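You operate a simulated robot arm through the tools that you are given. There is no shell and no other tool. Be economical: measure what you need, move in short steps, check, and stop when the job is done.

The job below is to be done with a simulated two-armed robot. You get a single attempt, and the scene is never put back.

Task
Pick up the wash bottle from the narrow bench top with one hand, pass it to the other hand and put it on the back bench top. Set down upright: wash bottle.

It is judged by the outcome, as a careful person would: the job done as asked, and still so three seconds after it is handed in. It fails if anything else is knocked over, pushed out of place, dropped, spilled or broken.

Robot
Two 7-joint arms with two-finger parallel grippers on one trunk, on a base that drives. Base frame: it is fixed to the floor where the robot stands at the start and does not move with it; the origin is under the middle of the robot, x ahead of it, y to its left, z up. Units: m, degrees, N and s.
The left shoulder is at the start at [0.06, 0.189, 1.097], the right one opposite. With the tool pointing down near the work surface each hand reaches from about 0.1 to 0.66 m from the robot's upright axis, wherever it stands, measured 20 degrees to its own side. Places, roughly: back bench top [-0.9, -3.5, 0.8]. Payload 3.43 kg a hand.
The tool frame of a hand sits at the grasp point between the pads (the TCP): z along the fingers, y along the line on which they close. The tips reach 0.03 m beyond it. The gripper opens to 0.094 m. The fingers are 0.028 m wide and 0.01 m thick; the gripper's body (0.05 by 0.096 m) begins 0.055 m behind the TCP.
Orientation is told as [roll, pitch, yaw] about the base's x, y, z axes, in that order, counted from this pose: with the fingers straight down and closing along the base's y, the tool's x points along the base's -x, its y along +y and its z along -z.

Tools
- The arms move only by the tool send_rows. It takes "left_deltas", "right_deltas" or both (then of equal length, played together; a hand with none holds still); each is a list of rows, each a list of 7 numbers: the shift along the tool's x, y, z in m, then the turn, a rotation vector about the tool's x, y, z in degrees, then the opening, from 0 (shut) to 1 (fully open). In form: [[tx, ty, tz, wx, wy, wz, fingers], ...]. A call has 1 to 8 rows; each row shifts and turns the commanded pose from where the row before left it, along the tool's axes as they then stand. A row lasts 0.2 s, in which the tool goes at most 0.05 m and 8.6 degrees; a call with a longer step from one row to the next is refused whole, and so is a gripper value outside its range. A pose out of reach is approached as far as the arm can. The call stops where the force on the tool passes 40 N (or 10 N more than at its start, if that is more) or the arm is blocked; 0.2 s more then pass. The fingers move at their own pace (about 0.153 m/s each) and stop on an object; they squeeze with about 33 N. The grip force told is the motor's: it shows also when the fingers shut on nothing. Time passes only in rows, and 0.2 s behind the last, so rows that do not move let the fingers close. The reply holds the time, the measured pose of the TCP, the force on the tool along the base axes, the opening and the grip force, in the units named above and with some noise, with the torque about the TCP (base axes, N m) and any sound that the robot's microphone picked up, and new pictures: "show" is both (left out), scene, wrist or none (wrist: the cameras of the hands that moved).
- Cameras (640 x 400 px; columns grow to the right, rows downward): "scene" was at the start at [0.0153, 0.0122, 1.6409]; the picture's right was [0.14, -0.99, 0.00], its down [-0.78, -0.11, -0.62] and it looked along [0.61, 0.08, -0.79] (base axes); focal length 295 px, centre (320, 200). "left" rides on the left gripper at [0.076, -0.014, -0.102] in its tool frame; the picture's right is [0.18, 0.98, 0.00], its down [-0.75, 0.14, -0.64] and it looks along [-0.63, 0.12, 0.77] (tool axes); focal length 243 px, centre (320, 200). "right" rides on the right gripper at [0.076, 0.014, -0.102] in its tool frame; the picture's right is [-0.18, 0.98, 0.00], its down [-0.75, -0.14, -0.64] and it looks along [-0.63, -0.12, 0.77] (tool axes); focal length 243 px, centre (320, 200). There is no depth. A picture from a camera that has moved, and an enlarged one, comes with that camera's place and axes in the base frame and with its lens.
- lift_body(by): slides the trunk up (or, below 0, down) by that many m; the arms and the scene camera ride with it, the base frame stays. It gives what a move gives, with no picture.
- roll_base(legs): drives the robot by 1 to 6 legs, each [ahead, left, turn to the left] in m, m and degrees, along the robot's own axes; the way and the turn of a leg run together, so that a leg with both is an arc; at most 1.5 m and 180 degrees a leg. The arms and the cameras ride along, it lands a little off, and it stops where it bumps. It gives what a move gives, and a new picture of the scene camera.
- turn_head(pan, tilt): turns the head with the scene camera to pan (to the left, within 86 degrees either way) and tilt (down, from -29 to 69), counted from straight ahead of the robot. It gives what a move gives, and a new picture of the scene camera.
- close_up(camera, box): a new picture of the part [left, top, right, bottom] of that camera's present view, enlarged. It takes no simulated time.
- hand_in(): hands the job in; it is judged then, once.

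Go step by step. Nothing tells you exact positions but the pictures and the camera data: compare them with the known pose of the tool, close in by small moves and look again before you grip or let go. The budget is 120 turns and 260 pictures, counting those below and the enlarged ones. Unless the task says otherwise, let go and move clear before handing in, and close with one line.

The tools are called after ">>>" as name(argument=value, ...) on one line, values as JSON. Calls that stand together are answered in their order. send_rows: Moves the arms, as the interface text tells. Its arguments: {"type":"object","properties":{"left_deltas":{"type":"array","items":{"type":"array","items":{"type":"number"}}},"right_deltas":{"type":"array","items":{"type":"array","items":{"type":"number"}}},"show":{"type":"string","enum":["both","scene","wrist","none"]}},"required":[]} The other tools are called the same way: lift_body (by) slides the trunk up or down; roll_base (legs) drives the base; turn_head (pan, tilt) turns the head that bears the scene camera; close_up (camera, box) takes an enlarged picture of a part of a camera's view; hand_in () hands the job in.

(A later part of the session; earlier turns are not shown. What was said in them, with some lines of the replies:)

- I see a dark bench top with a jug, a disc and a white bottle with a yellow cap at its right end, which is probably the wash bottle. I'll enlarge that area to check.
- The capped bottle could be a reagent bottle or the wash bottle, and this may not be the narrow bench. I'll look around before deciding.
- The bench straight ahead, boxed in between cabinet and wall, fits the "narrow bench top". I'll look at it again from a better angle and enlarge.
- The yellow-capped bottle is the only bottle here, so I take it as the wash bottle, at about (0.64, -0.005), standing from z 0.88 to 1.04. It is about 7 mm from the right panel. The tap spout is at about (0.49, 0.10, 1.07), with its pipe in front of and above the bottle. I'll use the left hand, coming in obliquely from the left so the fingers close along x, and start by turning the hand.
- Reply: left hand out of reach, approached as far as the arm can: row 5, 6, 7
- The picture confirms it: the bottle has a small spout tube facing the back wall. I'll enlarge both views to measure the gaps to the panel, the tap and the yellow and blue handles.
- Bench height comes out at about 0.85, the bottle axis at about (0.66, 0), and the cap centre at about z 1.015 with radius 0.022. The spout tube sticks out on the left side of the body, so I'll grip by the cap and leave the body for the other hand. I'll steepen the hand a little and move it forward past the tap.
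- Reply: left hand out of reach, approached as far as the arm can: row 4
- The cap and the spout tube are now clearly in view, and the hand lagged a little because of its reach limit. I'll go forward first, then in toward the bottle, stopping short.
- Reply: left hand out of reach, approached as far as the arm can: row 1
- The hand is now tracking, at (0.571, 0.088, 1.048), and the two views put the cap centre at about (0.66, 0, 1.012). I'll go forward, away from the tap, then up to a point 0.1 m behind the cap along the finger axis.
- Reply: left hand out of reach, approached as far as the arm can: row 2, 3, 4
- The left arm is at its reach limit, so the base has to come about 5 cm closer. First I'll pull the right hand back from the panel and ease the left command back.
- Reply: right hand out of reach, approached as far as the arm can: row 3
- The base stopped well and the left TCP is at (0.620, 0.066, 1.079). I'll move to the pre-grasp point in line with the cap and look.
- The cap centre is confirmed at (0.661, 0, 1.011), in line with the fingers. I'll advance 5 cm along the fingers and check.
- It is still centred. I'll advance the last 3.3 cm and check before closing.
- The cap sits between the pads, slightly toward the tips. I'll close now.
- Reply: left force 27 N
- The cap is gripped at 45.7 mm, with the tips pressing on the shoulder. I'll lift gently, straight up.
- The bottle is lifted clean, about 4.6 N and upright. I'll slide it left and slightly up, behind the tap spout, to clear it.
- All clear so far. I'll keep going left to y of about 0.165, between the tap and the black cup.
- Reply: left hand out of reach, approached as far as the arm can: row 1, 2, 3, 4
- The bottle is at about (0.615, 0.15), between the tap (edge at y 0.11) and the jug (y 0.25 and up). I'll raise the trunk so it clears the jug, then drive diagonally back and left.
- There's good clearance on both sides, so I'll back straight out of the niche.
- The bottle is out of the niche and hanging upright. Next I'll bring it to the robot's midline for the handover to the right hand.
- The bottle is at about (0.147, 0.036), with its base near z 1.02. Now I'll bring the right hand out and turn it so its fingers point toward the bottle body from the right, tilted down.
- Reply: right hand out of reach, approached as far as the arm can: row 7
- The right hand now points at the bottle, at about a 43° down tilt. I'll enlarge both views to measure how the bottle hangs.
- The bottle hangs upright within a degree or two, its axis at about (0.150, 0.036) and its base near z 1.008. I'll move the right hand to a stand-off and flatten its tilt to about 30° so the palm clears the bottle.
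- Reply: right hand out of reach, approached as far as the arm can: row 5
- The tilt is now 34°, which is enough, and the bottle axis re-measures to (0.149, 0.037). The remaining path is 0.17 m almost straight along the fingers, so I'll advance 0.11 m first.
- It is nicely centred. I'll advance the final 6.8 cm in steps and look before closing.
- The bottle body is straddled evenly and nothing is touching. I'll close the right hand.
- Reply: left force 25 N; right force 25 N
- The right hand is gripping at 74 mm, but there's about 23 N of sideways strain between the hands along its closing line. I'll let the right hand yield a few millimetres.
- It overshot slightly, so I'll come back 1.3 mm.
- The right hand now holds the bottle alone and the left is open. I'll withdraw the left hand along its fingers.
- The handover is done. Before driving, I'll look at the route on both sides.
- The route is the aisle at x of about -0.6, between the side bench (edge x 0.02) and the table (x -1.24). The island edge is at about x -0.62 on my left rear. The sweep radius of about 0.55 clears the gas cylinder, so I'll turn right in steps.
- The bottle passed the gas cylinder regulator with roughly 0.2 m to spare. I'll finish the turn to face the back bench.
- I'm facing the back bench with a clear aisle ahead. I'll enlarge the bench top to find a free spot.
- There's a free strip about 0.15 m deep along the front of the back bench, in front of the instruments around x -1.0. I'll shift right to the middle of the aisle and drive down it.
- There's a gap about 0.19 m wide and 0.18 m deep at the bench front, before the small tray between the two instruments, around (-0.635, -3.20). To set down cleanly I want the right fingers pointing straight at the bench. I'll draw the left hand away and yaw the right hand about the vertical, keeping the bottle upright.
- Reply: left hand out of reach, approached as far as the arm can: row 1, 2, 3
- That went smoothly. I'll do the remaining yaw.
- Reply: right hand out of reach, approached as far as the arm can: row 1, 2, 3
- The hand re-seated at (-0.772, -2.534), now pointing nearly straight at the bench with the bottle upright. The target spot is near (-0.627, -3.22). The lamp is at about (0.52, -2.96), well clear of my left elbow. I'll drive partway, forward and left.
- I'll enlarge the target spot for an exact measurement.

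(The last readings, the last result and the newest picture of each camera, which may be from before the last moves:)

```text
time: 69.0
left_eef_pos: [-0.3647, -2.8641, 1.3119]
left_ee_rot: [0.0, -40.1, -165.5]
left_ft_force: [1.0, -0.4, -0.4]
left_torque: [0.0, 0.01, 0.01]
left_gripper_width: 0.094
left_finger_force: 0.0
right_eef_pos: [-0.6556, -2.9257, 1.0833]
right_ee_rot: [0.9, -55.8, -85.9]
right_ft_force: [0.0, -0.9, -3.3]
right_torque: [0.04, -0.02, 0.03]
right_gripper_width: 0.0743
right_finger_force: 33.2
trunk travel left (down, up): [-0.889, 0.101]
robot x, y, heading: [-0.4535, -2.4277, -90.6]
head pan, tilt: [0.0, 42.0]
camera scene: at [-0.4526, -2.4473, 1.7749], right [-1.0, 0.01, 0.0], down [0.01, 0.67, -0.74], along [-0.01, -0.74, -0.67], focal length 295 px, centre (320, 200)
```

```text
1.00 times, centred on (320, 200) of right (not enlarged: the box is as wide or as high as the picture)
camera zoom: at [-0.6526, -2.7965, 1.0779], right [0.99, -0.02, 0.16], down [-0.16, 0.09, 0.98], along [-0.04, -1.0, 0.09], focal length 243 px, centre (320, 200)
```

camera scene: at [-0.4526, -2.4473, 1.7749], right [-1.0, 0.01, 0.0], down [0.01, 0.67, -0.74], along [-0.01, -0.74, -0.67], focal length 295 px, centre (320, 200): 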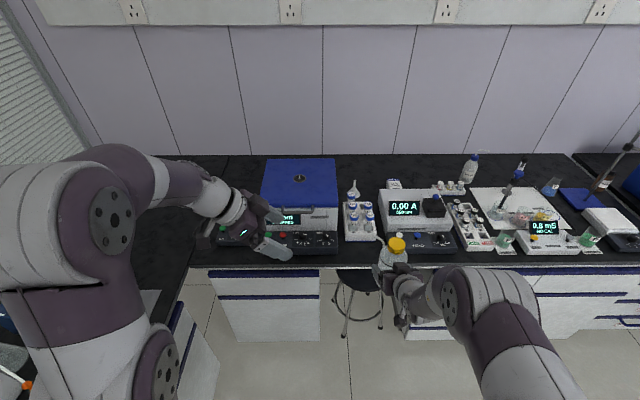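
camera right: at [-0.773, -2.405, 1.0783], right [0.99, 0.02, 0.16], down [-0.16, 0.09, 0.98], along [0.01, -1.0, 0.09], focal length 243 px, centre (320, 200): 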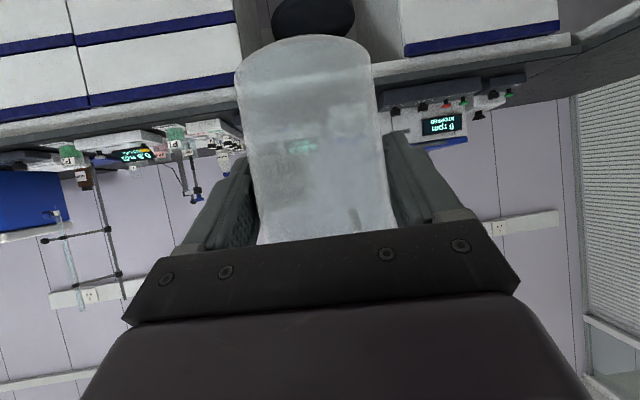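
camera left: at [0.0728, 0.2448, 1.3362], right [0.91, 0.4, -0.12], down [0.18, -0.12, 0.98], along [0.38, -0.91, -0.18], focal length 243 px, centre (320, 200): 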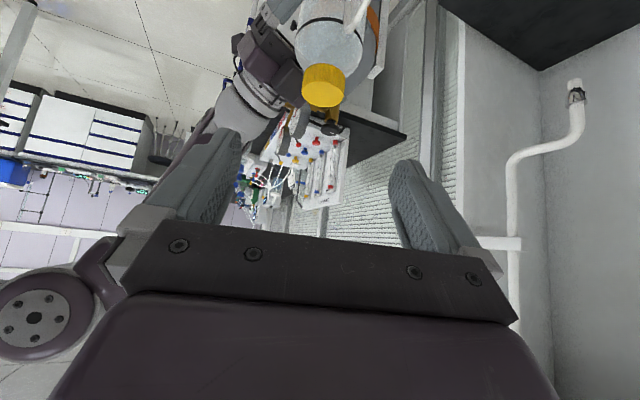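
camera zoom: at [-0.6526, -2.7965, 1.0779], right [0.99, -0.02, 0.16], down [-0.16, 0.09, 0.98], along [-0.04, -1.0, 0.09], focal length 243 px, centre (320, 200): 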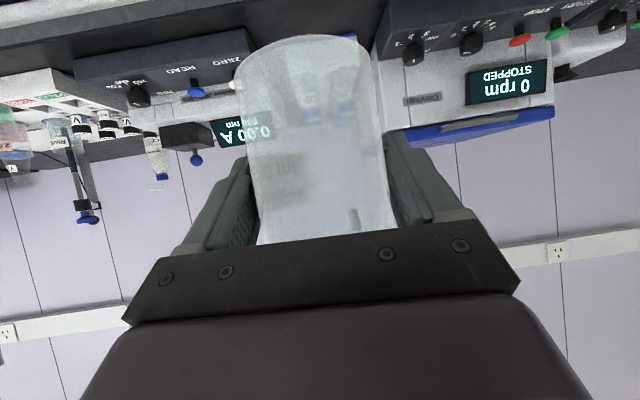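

The bench is at z 0.848 with its front edge at y -3.11. The clear spot in front of the vial tray runs y -3.11 to -3.22 and x -0.73 to -0.53. The bottle's spout tube would point at the vials, so I'll yaw the bottle back about 25° to aim it into the gap.

>>> send_rows(right_deltas=[[0, 0, 0, -6.9, 0, -4.65, 0], [0, 0, 0, -6.9, 0, -4.65, 0], [0, 0, 0, -6.9, 0, -4.65, 0], [0, 0, 0, 0, 0, 0, 0]], show="scene")

>>> close_up(camera="scene", box=[260, 170, 460, 300])

```text
time: 70.0
left_eef_pos: [-0.3648, -2.863, 1.3124]
left_ee_rot: [0.1, -40.0, -165.6]
left_ft_force: [0.6, -0.3, -0.4]
left_torque: [0.02, 0.0, 0.03]
left_gripper_width: 0.0942
left_finger_force: 0.0
right_eef_pos: [-0.6569, -2.924, 1.0843]
right_ee_rot: [1.0, -55.9, -61.0]
right_ft_force: [0.1, 0.5, -4.0]
right_torque: [0.06, -0.01, 0.01]
right_gripper_width: 0.0744
right_finger_force: 32.5
trunk travel left (down, up): [-0.889, 0.101]
robot x, y, heading: [-0.4567, -2.4257, -90.6]
head pan, tilt: [0.0, 42.0]
camera scene: at [-0.4527, -2.4462, 1.7748], right [-1.0, 0.01, 0.0], down [0.01, 0.67, -0.74], along [-0.01, -0.74, -0.67], focal length 295 px, centre (320, 200)
```

scene: 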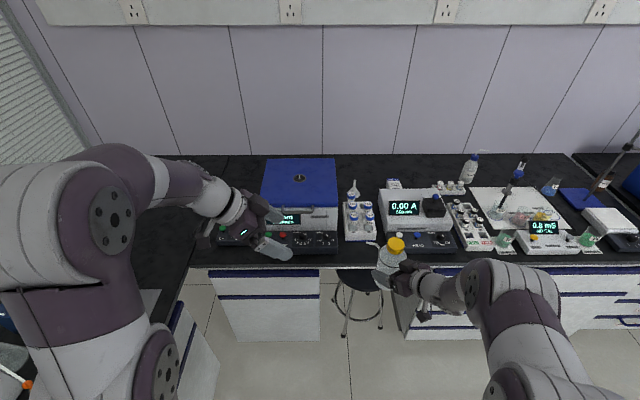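

```text
3.08 times, centred on (360, 235) of scene
camera zoom: at [-0.4527, -2.4462, 1.7748], right [-1.0, 0.01, 0.0], down [0.01, 0.67, -0.74], along [-0.01, -0.74, -0.67], focal length 907 px, centre (197, 92)
```

zoom: 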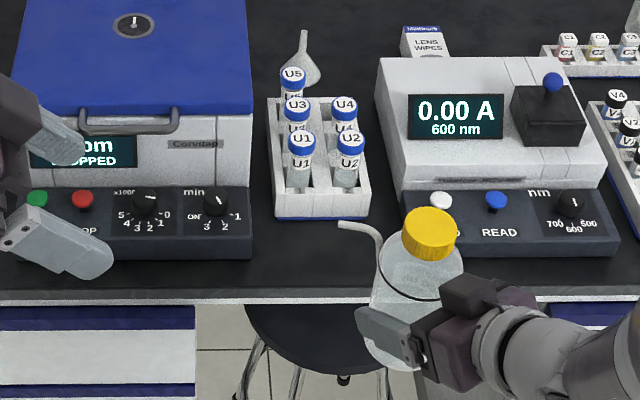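

The spout tube now points into the gap, with its tip about (+0.062, -0.047) from the axis. I'll drive forward 0.21 m so the bottle hovers over the target, then fine-tune with the arm.

>>> roll_base(legs=[[0.21, 0.018, 0]])

>>> turn_head(pan=-15, tilt=58)

>>> close_up(camera="scene", box=[220, 100, 420, 260])

```text
time: 71.6
left_eef_pos: [-0.3446, -3.0646, 1.3146]
left_ee_rot: [0.2, -40.1, -165.3]
left_ft_force: [0.0, 0.1, -0.5]
left_torque: [-0.02, 0.0, 0.02]
left_gripper_width: 0.0939
left_finger_force: 0.0
right_eef_pos: [-0.6363, -3.1287, 1.0857]
right_ee_rot: [0.9, -56.1, -60.5]
right_ft_force: [0.2, 1.1, -4.2]
right_torque: [-0.01, 0.03, -0.02]
right_gripper_width: 0.0744
right_finger_force: 33.0
trunk travel left (down, up): [-0.889, 0.101]
robot x, y, heading: [-0.4352, -2.628, -90.2]
head pan, tilt: [0.0, 42.0]
camera scene: at [-0.4362, -2.6487, 1.7749], right [-1.0, 0.0, 0.0], down [0.0, 0.67, -0.74], along [0.0, -0.74, -0.67], focal length 295 px, centre (320, 200)
```

scene: 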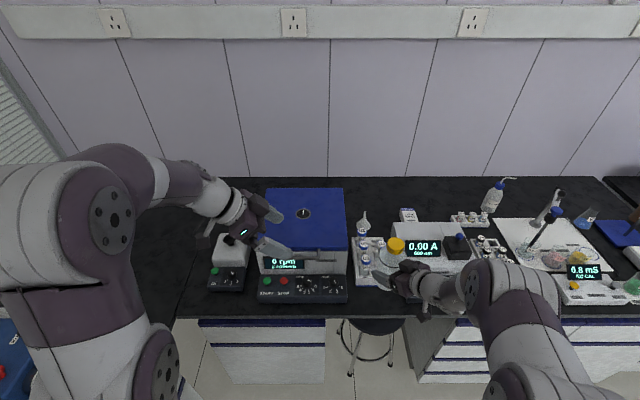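

```text
time: 72.4
left_eef_pos: [-0.3439, -3.0691, 1.3123]
left_ee_rot: [0.0, -40.0, -165.2]
left_ft_force: [-0.4, -0.5, 0.2]
left_torque: [0.0, 0.01, 0.01]
left_gripper_width: 0.0938
left_finger_force: 0.1
right_eef_pos: [-0.6366, -3.1312, 1.0835]
right_ee_rot: [1.1, -56.0, -60.6]
right_ft_force: [0.5, 0.2, -4.3]
right_torque: [0.06, 0.01, -0.01]
right_gripper_width: 0.0742
right_finger_force: 32.1
trunk travel left (down, up): [-0.889, 0.101]
robot x, y, heading: [-0.4346, -2.634, -90.3]
head pan, tilt: [-15.0, 58.0]
camera scene: at [-0.4536, -2.6363, 1.7534], right [-0.97, 0.26, 0.0], down [0.22, 0.82, -0.53], along [-0.14, -0.51, -0.85], focal length 295 px, centre (320, 200)
```

scene: 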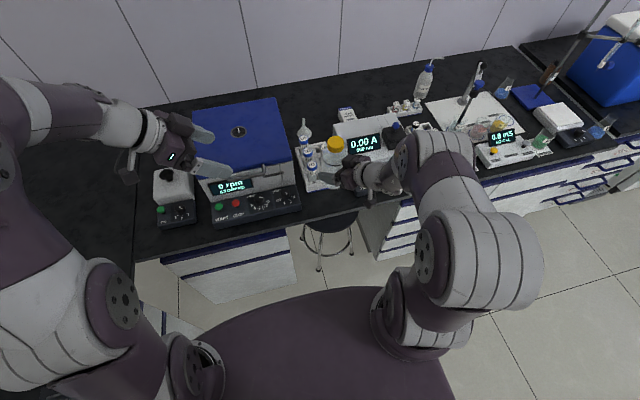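

```text
2.50 times, centred on (320, 180) of scene
camera zoom: at [-0.4536, -2.6363, 1.7534], right [-0.97, 0.26, 0.0], down [0.22, 0.82, -0.53], along [-0.14, -0.51, -0.85], focal length 737 px, centre (320, 250)
```

zoom: 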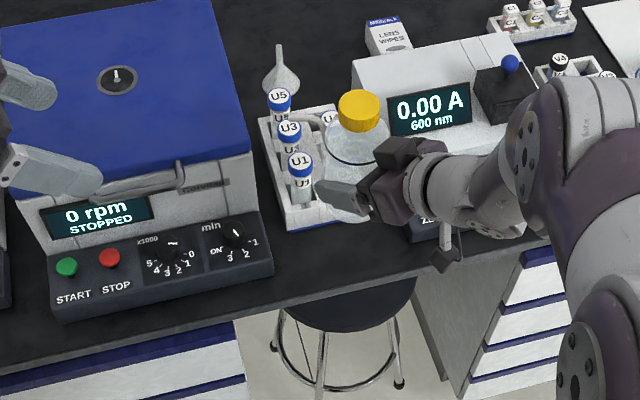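

The measured bottle axis is about (-0.633, -3.137). The bench edge at y -3.11 and the tray at -3.225 are confirmed. I'll shift 28 mm forward, then lower by 0.10 m.

>>> send_rows(right_deltas=[[-0.0125, -0.0172, 0.0186, 0, 0, 0, 0], [0, 0, 0, 0, 0, 0, 0], [0.0166, 0, 0.0112, 0, 0, 0, 0], [0.0166, 0, 0.0112, 0, 0, 0, 0], [0.0166, 0, 0.0112, 0, 0, 0, 0], [0.0166, 0, 0.0112, 0, 0, 0, 0], [0.0166, 0, 0.0112, 0, 0, 0, 0], [0, 0, 0, 0, 0, 0, 0]], show="both")

>>> close_up(camera="scene", box=[220, 100, 420, 260])

```text
time: 74.2
left_eef_pos: [-0.3448, -3.0679, 1.3136]
left_ee_rot: [0.1, -39.9, -165.2]
left_ft_force: [0.3, -0.4, -0.8]
left_torque: [-0.01, -0.03, -0.03]
left_gripper_width: 0.094
left_finger_force: 0.1
right_eef_pos: [-0.6405, -3.1576, 0.984]
right_ee_rot: [1.0, -56.0, -60.7]
right_ft_force: [1.1, 0.7, -4.8]
right_torque: [0.04, -0.01, 0.0]
right_gripper_width: 0.0743
right_finger_force: 33.1
trunk travel left (down, up): [-0.889, 0.101]
robot x, y, heading: [-0.436, -2.6304, -90.4]
head pan, tilt: [-15.0, 58.0]
camera scene: at [-0.4535, -2.6341, 1.7534], right [-0.97, 0.26, 0.0], down [0.22, 0.82, -0.53], along [-0.14, -0.51, -0.85], focal length 295 px, centre (320, 200)
camera right: at [-0.6914, -3.04, 0.9761], right [0.9, 0.4, 0.16], down [-0.19, 0.02, 0.98], along [0.39, -0.91, 0.09], focal length 243 px, centre (320, 200)
```

scene: 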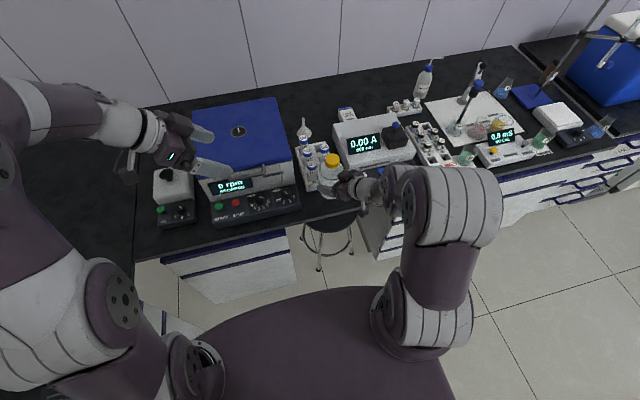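
right: 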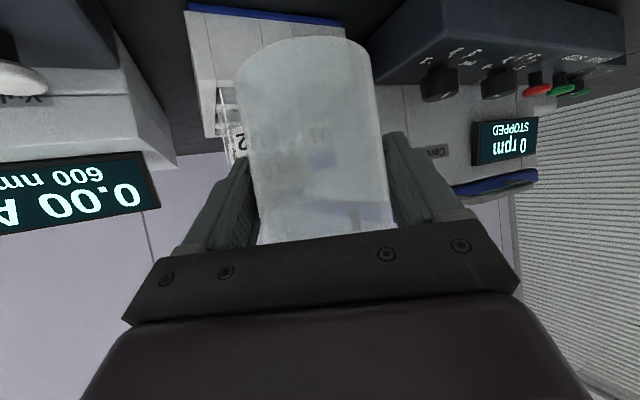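

```text
2.50 times, centred on (320, 180) of scene
camera zoom: at [-0.4535, -2.6341, 1.7534], right [-0.97, 0.26, 0.0], down [0.22, 0.82, -0.53], along [-0.14, -0.51, -0.85], focal length 737 px, centre (320, 250)
```

zoom: 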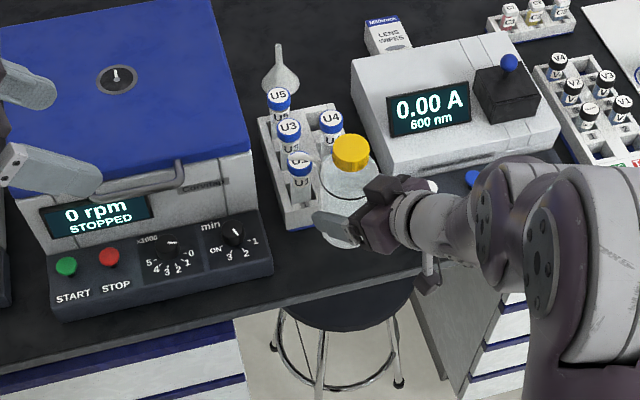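

The bottle is over the target at (-0.637, -3.165), and the spout tip clears the vials by about 3 cm. I'll lower 5 cm more and look.

>>> send_rows(right_deltas=[[0.0104, 0, 0.007, 0, 0, 0, 0], [0.0104, 0, 0.007, 0, 0, 0, 0], [0.0104, 0, 0.007, 0, 0, 0, 0], [0.0104, 0, 0.007, 0, 0, 0, 0], [0, 0, 0, 0, 0, 0, 0]], show="both")

>>> close_up(camera="scene", box=[270, 130, 390, 220])

```text
time: 75.4
left_eef_pos: [-0.3445, -3.0683, 1.3125]
left_ee_rot: [0.0, -39.9, -165.3]
left_ft_force: [0.5, 0.4, -0.8]
left_torque: [0.0, 0.02, 0.0]
left_gripper_width: 0.0939
left_finger_force: 0.1
right_eef_pos: [-0.6405, -3.1578, 0.9327]
right_ee_rot: [1.0, -56.0, -60.6]
right_ft_force: [0.1, 0.9, -3.7]
right_torque: [0.03, -0.01, -0.04]
right_gripper_width: 0.0743
right_finger_force: 33.0
trunk travel left (down, up): [-0.889, 0.101]
robot x, y, heading: [-0.4392, -2.6296, -90.3]
head pan, tilt: [-15.0, 58.0]
camera scene: at [-0.4536, -2.6343, 1.7534], right [-0.97, 0.26, 0.0], down [0.22, 0.82, -0.53], along [-0.14, -0.51, -0.85], focal length 295 px, centre (320, 200)
camera right: at [-0.6916, -3.0401, 0.9274], right [0.9, 0.4, 0.16], down [-0.19, 0.02, 0.98], along [0.39, -0.91, 0.09], focal length 243 px, centre (320, 200)
```

scene: 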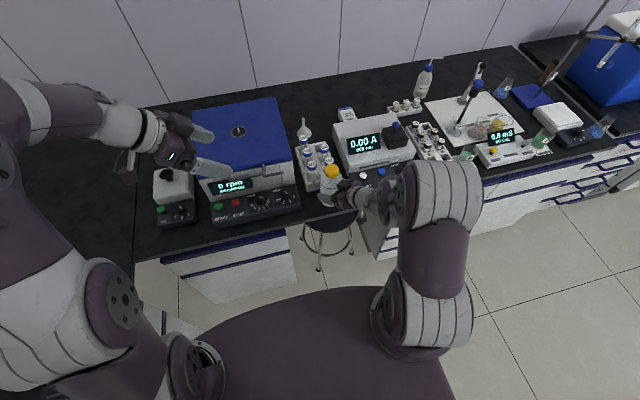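
right: 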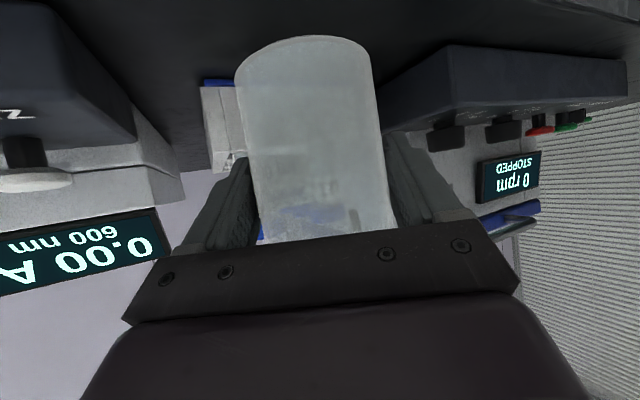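

```text
4.44 times, centred on (330, 175) of scene
camera zoom: at [-0.4536, -2.6343, 1.7534], right [-0.97, 0.26, 0.0], down [0.22, 0.82, -0.53], along [-0.14, -0.51, -0.85], focal length 1310 px, centre (276, 311)
```

zoom: 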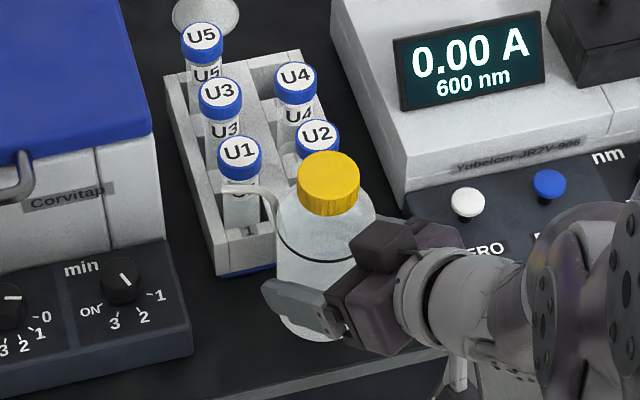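

The spout tip passes only about 1 cm from vial U1's cap, so I'll yaw the bottle 7° more before the last 1.3 cm down.

>>> send_rows(right_deltas=[[0, 0, 0, -5.8, 0, -3.9, 0], [0, 0, 0, 0, 0, 0, 0]], show="none")

>>> close_up(camera="scene", box=[270, 130, 390, 220])

```text
time: 76.0
left_eef_pos: [-0.3443, -3.0684, 1.3135]
left_ee_rot: [0.0, -40.1, -165.3]
left_ft_force: [-0.4, 0.0, 0.3]
left_torque: [0.01, 0.01, 0.01]
left_gripper_width: 0.0941
left_finger_force: 0.0
right_eef_pos: [-0.6401, -3.1572, 0.9341]
right_ee_rot: [1.1, -56.1, -53.7]
right_ft_force: [-1.2, -0.4, -5.3]
right_torque: [0.04, 0.02, 0.01]
right_gripper_width: 0.0744
right_finger_force: 33.5
trunk travel left (down, up): [-0.889, 0.101]
robot x, y, heading: [-0.4378, -2.6289, -90.3]
head pan, tilt: [-15.0, 58.0]
```

```text
4.44 times, centred on (330, 175) of scene
camera zoom: at [-0.4535, -2.6343, 1.7534], right [-0.97, 0.26, 0.0], down [0.22, 0.82, -0.53], along [-0.14, -0.51, -0.85], focal length 1310 px, centre (276, 311)
```

zoom: 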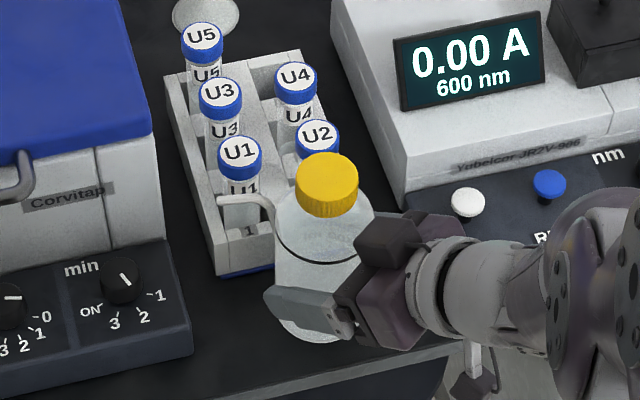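

There's better clearance now. I'll lower in 3 mm steps and watch the force.

>>> send_rows(right_deltas=[[0.0025, 0, 0.0017, 0, 0, 0, 0], [0.0025, 0, 0.0017, 0, 0, 0, 0], [0.0025, 0, 0.0017, 0, 0, 0, 0], [0, 0, 0, 0, 0, 0, 0]], show="wrist")

```text
time: 77.0
left_eef_pos: [-0.3449, -3.0678, 1.313]
left_ee_rot: [0.0, -39.9, -165.2]
left_ft_force: [0.2, 0.3, -0.5]
left_torque: [0.01, -0.01, -0.03]
left_gripper_width: 0.0941
left_finger_force: 0.1
right_eef_pos: [-0.6387, -3.1581, 0.9252]
right_ee_rot: [1.0, -56.0, -53.7]
right_ft_force: [-0.1, -0.4, -4.2]
right_torque: [0.05, 0.0, -0.04]
right_gripper_width: 0.0743
right_finger_force: 33.5
trunk travel left (down, up): [-0.889, 0.101]
robot x, y, heading: [-0.4417, -2.6267, -90.4]
head pan, tilt: [-15.0, 58.0]
camera right: at [-0.7045, -3.0477, 0.9181], right [0.84, 0.51, 0.16], down [-0.19, 0.0, 0.98], along [0.5, -0.86, 0.09], focal length 243 px, centre (320, 200)
```

right: 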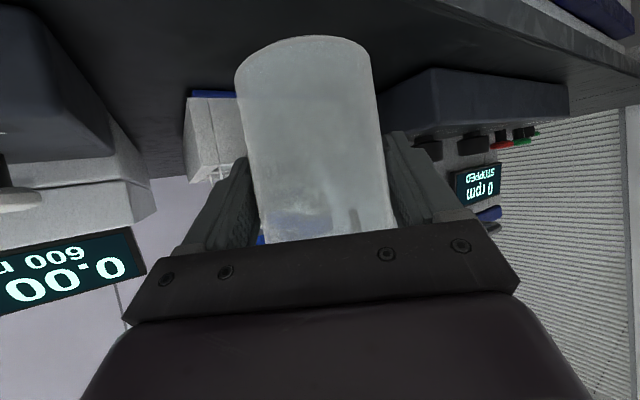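

>>> send_rows(right_deltas=[[0.0017, 0, 0.0011, 0, 0, 0, 0], [0.0017, 0, 0.0011, 0, 0, 0, 0], [0, 0, 0, 0, 0, 0, 0]], show="none")

```text
time: 77.8
left_eef_pos: [-0.3454, -3.0684, 1.3138]
left_ee_rot: [0.0, -40.0, -165.1]
left_ft_force: [0.0, 0.3, 0.0]
left_torque: [-0.02, 0.01, -0.01]
left_gripper_width: 0.0938
left_finger_force: 0.0
right_eef_pos: [-0.6391, -3.158, 0.9202]
right_ee_rot: [0.9, -56.2, -53.7]
right_ft_force: [-0.4, 0.8, -3.9]
right_torque: [0.03, 0.01, 0.01]
right_gripper_width: 0.0741
right_finger_force: 32.9
trunk travel left (down, up): [-0.889, 0.101]
robot x, y, heading: [-0.4369, -2.6307, -90.0]
head pan, tilt: [-15.0, 58.0]
```

No contact yet, so I'll keep lowering in 2 mm steps.

>>> send_rows(right_deltas=[[0.0017, 0, 0.0011, 0, 0, 0, 0], [0.0017, 0, 0.0011, 0, 0, 0, 0], [0, 0, 0, 0, 0, 0, 0]], show="none")

>>> close_up(camera="scene", box=[270, 130, 390, 220])

```text
time: 78.6
left_eef_pos: [-0.3453, -3.0684, 1.313]
left_ee_rot: [0.0, -40.0, -165.2]
left_ft_force: [0.5, 0.4, -0.6]
left_torque: [0.02, 0.01, -0.03]
left_gripper_width: 0.0939
left_finger_force: 0.2
right_eef_pos: [-0.6389, -3.1572, 0.9156]
right_ee_rot: [1.0, -56.1, -53.7]
right_ft_force: [-0.7, 0.5, -4.3]
right_torque: [0.04, -0.01, 0.02]
right_gripper_width: 0.0745
right_finger_force: 33.3
trunk travel left (down, up): [-0.889, 0.101]
robot x, y, heading: [-0.4377, -2.6297, -90.2]
head pan, tilt: [-15.0, 58.0]
```

```text
4.44 times, centred on (330, 175) of scene
camera zoom: at [-0.4538, -2.6346, 1.7534], right [-0.97, 0.26, 0.0], down [0.22, 0.82, -0.53], along [-0.14, -0.51, -0.85], focal length 1310 px, centre (276, 311)
```

zoom: 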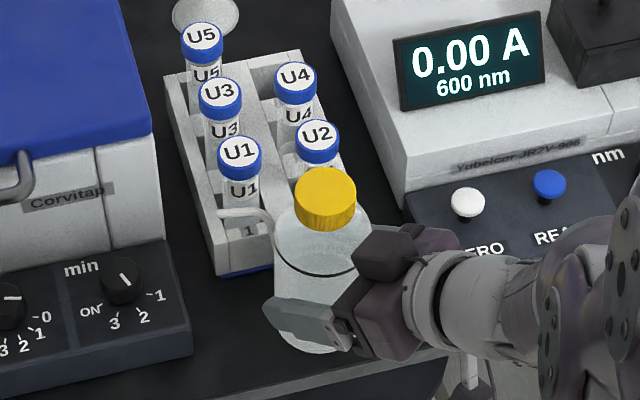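

>>> send_rows(right_deltas=[[0.0017, 0, 0.0011, 0, 0, 0, 0], [0.0017, 0, 0.0011, 0, 0, 0, 0], [0.0017, 0, 0.0011, 0, 0, 0, 0], [0, 0, 0, 0, 0, 0, 0]], show="none")

```text
time: 79.6
left_eef_pos: [-0.3443, -3.065, 1.3133]
left_ee_rot: [0.2, -40.0, -165.3]
left_ft_force: [-0.1, 1.0, 0.1]
left_torque: [-0.03, -0.01, 0.02]
left_gripper_width: 0.094
left_finger_force: 0.0
right_eef_pos: [-0.6394, -3.1593, 0.9132]
right_ee_rot: [0.5, -56.4, -53.2]
right_ft_force: [-1.1, -2.4, 22.0]
right_torque: [0.08, -0.04, 0.16]
right_gripper_width: 0.074
right_finger_force: 32.7
trunk travel left (down, up): [-0.889, 0.101]
robot x, y, heading: [-0.436, -2.6311, -90.2]
head pan, tilt: [-15.0, 58.0]
```

Contact, with 22 N upward. I'll ease up 2 mm and check visually that the bottle is standing on the bench.

>>> send_rows(right_deltas=[[-0.0018, 0, -0.0012, 0, 0, 0, 0], [0, 0, 0, 0, 0, 0, 0]], show="wrist")

>>> close_up(camera="scene", box=[270, 130, 390, 220])

```text
time: 80.2
left_eef_pos: [-0.344, -3.0674, 1.313]
left_ee_rot: [0.1, -39.9, -165.3]
left_ft_force: [-0.1, -0.9, 0.7]
left_torque: [-0.01, 0.0, -0.02]
left_gripper_width: 0.0941
left_finger_force: 0.1
right_eef_pos: [-0.6386, -3.1582, 0.9148]
right_ee_rot: [0.7, -56.2, -53.4]
right_ft_force: [-1.3, -8.8, 17.5]
right_torque: [-0.57, -0.09, -0.02]
right_gripper_width: 0.0742
right_finger_force: 32.8
trunk travel left (down, up): [-0.889, 0.101]
robot x, y, heading: [-0.4384, -2.632, -90.5]
head pan, tilt: [-15.0, 58.0]
camera right: at [-0.7044, -3.048, 0.907], right [0.84, 0.51, 0.16], down [-0.19, 0.0, 0.98], along [0.5, -0.86, 0.1], focal length 243 px, centre (320, 200)
```

right: 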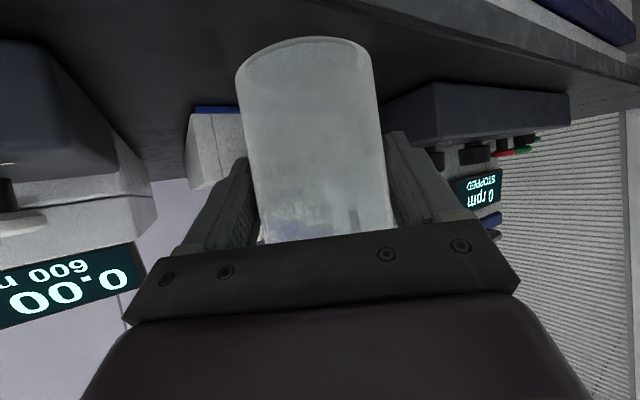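

```text
4.44 times, centred on (330, 175) of scene
camera zoom: at [-0.4527, -2.6331, 1.7535], right [-0.97, 0.26, 0.0], down [0.22, 0.82, -0.53], along [-0.14, -0.51, -0.85], focal length 1310 px, centre (276, 311)
```

zoom: 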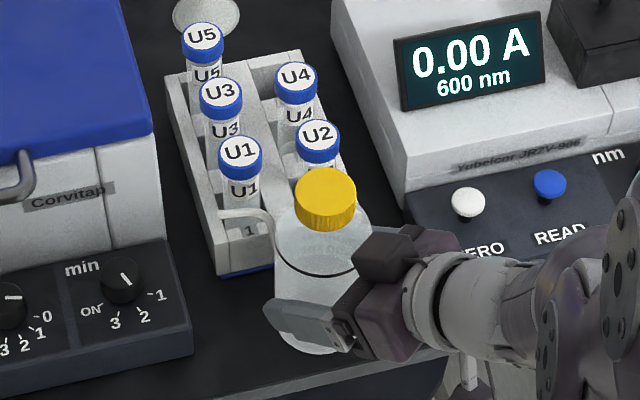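

The bottle base is on the bench at the expected height. I'll ease up a bit more to get rid of the remaining force before releasing.

>>> send_rows(right_deltas=[[-0.0013, 0, -0.0008, 0, 0, 0, 0], [0, 0, 0, 0, 0, 0, 0]], show="none")

```text
time: 80.8
left_eef_pos: [-0.3436, -3.0675, 1.3128]
left_ee_rot: [0.1, -40.0, -165.1]
left_ft_force: [0.6, 0.0, 0.0]
left_torque: [0.0, 0.03, 0.01]
left_gripper_width: 0.0936
left_finger_force: 0.1
right_eef_pos: [-0.6387, -3.1581, 0.913]
right_ee_rot: [1.0, -56.1, -53.7]
right_ft_force: [0.0, -4.9, 8.4]
right_torque: [-0.48, 0.11, 0.04]
right_gripper_width: 0.0743
right_finger_force: 32.7
trunk travel left (down, up): [-0.889, 0.101]
robot x, y, heading: [-0.4401, -2.6258, -90.2]
head pan, tilt: [-15.0, 58.0]
```

Only about 8 N remains, so the bottle is resting on the bench. I'll open the right hand.

>>> send_rows(right_deltas=[[-0.0006, 0, -0.0004, 0, 0, 0, 0], [0, 0, 0, 0, 0, 0, 0.85], [0, 0, 0, 0, 0, 0, 0.95], [0, 0, 0, 0, 0, 0, 0.95]], show="wrist")

>>> close_up(camera="scene", box=[270, 130, 390, 220])

```text
time: 81.8
left_eef_pos: [-0.345, -3.0675, 1.3124]
left_ee_rot: [0.0, -39.9, -165.2]
left_ft_force: [-0.3, 0.2, 0.0]
left_torque: [-0.01, 0.01, -0.02]
left_gripper_width: 0.0941
left_finger_force: 0.0
right_eef_pos: [-0.6385, -3.1576, 0.9151]
right_ee_rot: [1.0, -56.1, -53.8]
right_ft_force: [0.9, -0.5, 0.3]
right_torque: [0.0, -0.02, -0.01]
right_gripper_width: 0.0892
right_finger_force: 0.0
trunk travel left (down, up): [-0.889, 0.101]
robot x, y, heading: [-0.4351, -2.6258, -89.8]
head pan, tilt: [-15.0, 58.0]
camera right: at [-0.7043, -3.0474, 0.9081], right [0.84, 0.51, 0.16], down [-0.19, 0.0, 0.98], along [0.5, -0.86, 0.1], focal length 243 px, centre (320, 200)
```

right: 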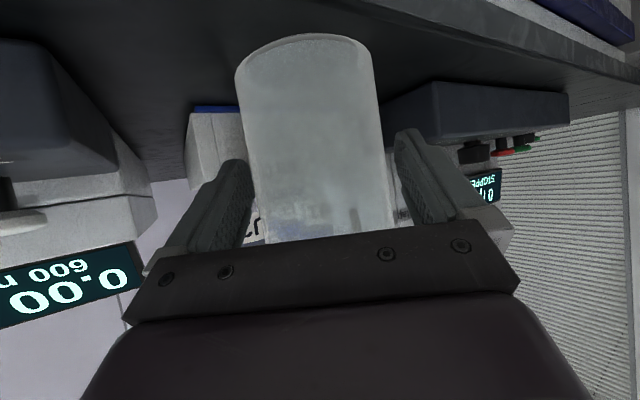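

```text
4.44 times, centred on (330, 175) of scene
camera zoom: at [-0.4536, -2.6338, 1.7534], right [-0.97, 0.26, 0.0], down [0.22, 0.82, -0.53], along [-0.14, -0.51, -0.85], focal length 1310 px, centre (276, 311)
```

zoom: 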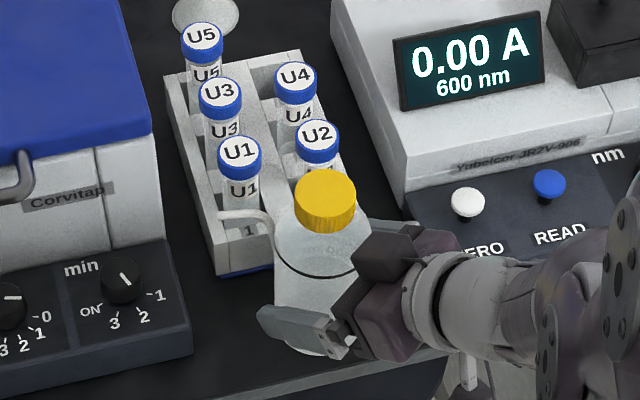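

The bottle stands upright on its own. I'll withdraw the hand straight back along its fingers.

>>> send_rows(right_deltas=[[0, 0, -0.015, 0, 0, 0, 0.95], [0, 0, -0.025, 0, 0, 0, 0.95], [0, 0, -0.03, 0, 0, 0, 0.95], [0, 0, -0.035, 0, 0, 0, 0.95], [0, 0, -0.035, 0, 0, 0, 0.95], [0, 0, 0, 0, 0, 0, 0.95]], show="both")

>>> close_up(camera="scene", box=[270, 130, 390, 220])

```text
time: 83.2
left_eef_pos: [-0.3449, -3.0693, 1.3142]
left_ee_rot: [0.0, -40.1, -165.2]
left_ft_force: [1.1, 0.4, -0.7]
left_torque: [-0.02, 0.0, 0.01]
left_gripper_width: 0.0939
left_finger_force: 0.0
right_eef_pos: [-0.7081, -3.0656, 0.9924]
right_ee_rot: [0.9, -56.2, -53.7]
right_ft_force: [0.5, 0.2, -0.5]
right_torque: [0.01, 0.02, 0.01]
right_gripper_width: 0.0892
right_finger_force: 0.0
trunk travel left (down, up): [-0.889, 0.101]
robot x, y, heading: [-0.4374, -2.6271, -90.1]
head pan, tilt: [-15.0, 58.0]
camera scene: at [-0.4533, -2.6347, 1.7534], right [-0.97, 0.26, 0.0], down [0.22, 0.82, -0.53], along [-0.14, -0.51, -0.85], focal length 295 px, centre (320, 200)
camera right: at [-0.7734, -2.955, 0.9864], right [0.84, 0.51, 0.16], down [-0.19, 0.0, 0.98], along [0.5, -0.86, 0.09], focal length 243 px, centre (320, 200)
```

scene: 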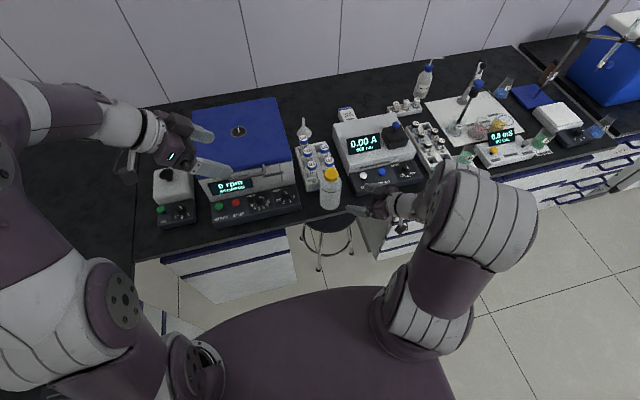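
right: 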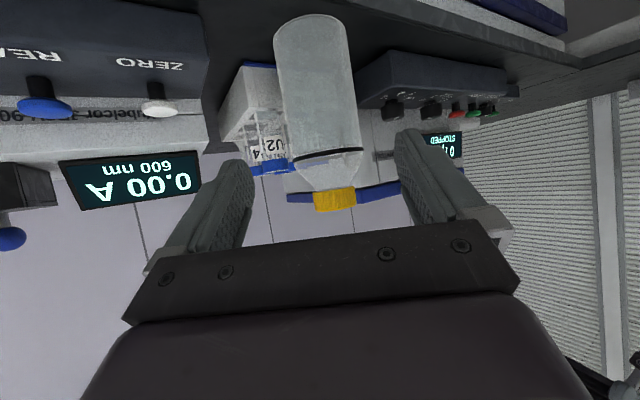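

```text
4.44 times, centred on (330, 175) of scene
camera zoom: at [-0.4533, -2.6347, 1.7534], right [-0.97, 0.26, 0.0], down [0.22, 0.82, -0.53], along [-0.14, -0.51, -0.85], focal length 1310 px, centre (276, 311)
```

zoom: 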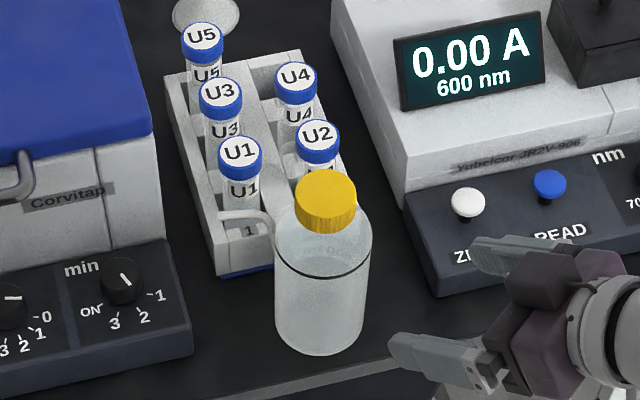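

The wash bottle stands upright and undisturbed on the back bench, and the hand is free. I'll back away a little and hand in.

>>> roll_base(legs=[[-0.2, 0, 0]])

```text
time: 84.8
left_eef_pos: [-0.3444, -2.8719, 1.3125]
left_ee_rot: [-0.1, -40.0, -165.3]
left_ft_force: [0.6, 0.2, -0.7]
left_torque: [-0.02, 0.0, 0.0]
left_gripper_width: 0.0941
left_finger_force: 0.0
right_eef_pos: [-0.7083, -2.87, 0.9921]
right_ee_rot: [1.1, -56.0, -53.6]
right_ft_force: [0.8, -0.5, -0.2]
right_torque: [-0.01, 0.01, -0.03]
right_gripper_width: 0.0891
right_finger_force: 0.0
trunk travel left (down, up): [-0.889, 0.101]
robot x, y, heading: [-0.4391, -2.43, -90.3]
head pan, tilt: [-15.0, 58.0]
camera scene: at [-0.4529, -2.4388, 1.7534], right [-0.96, 0.26, 0.0], down [0.22, 0.82, -0.53], along [-0.14, -0.51, -0.85], focal length 295 px, centre (320, 200)
```

scene: 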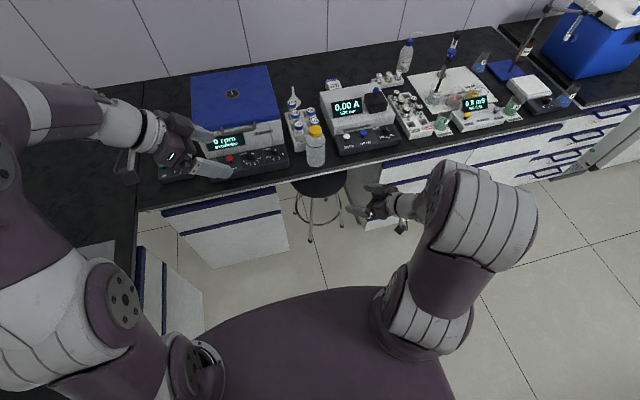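

The bottle is upright on the back bench, both hands are clear, and nothing else in view has moved. Handing in.

>>> hand_in()

```text
The job is handed in.
```

The wash bottle was picked up with the left hand, passed to the right hand and set upright on the back bench top. Nothing I could see was knocked over or moved.
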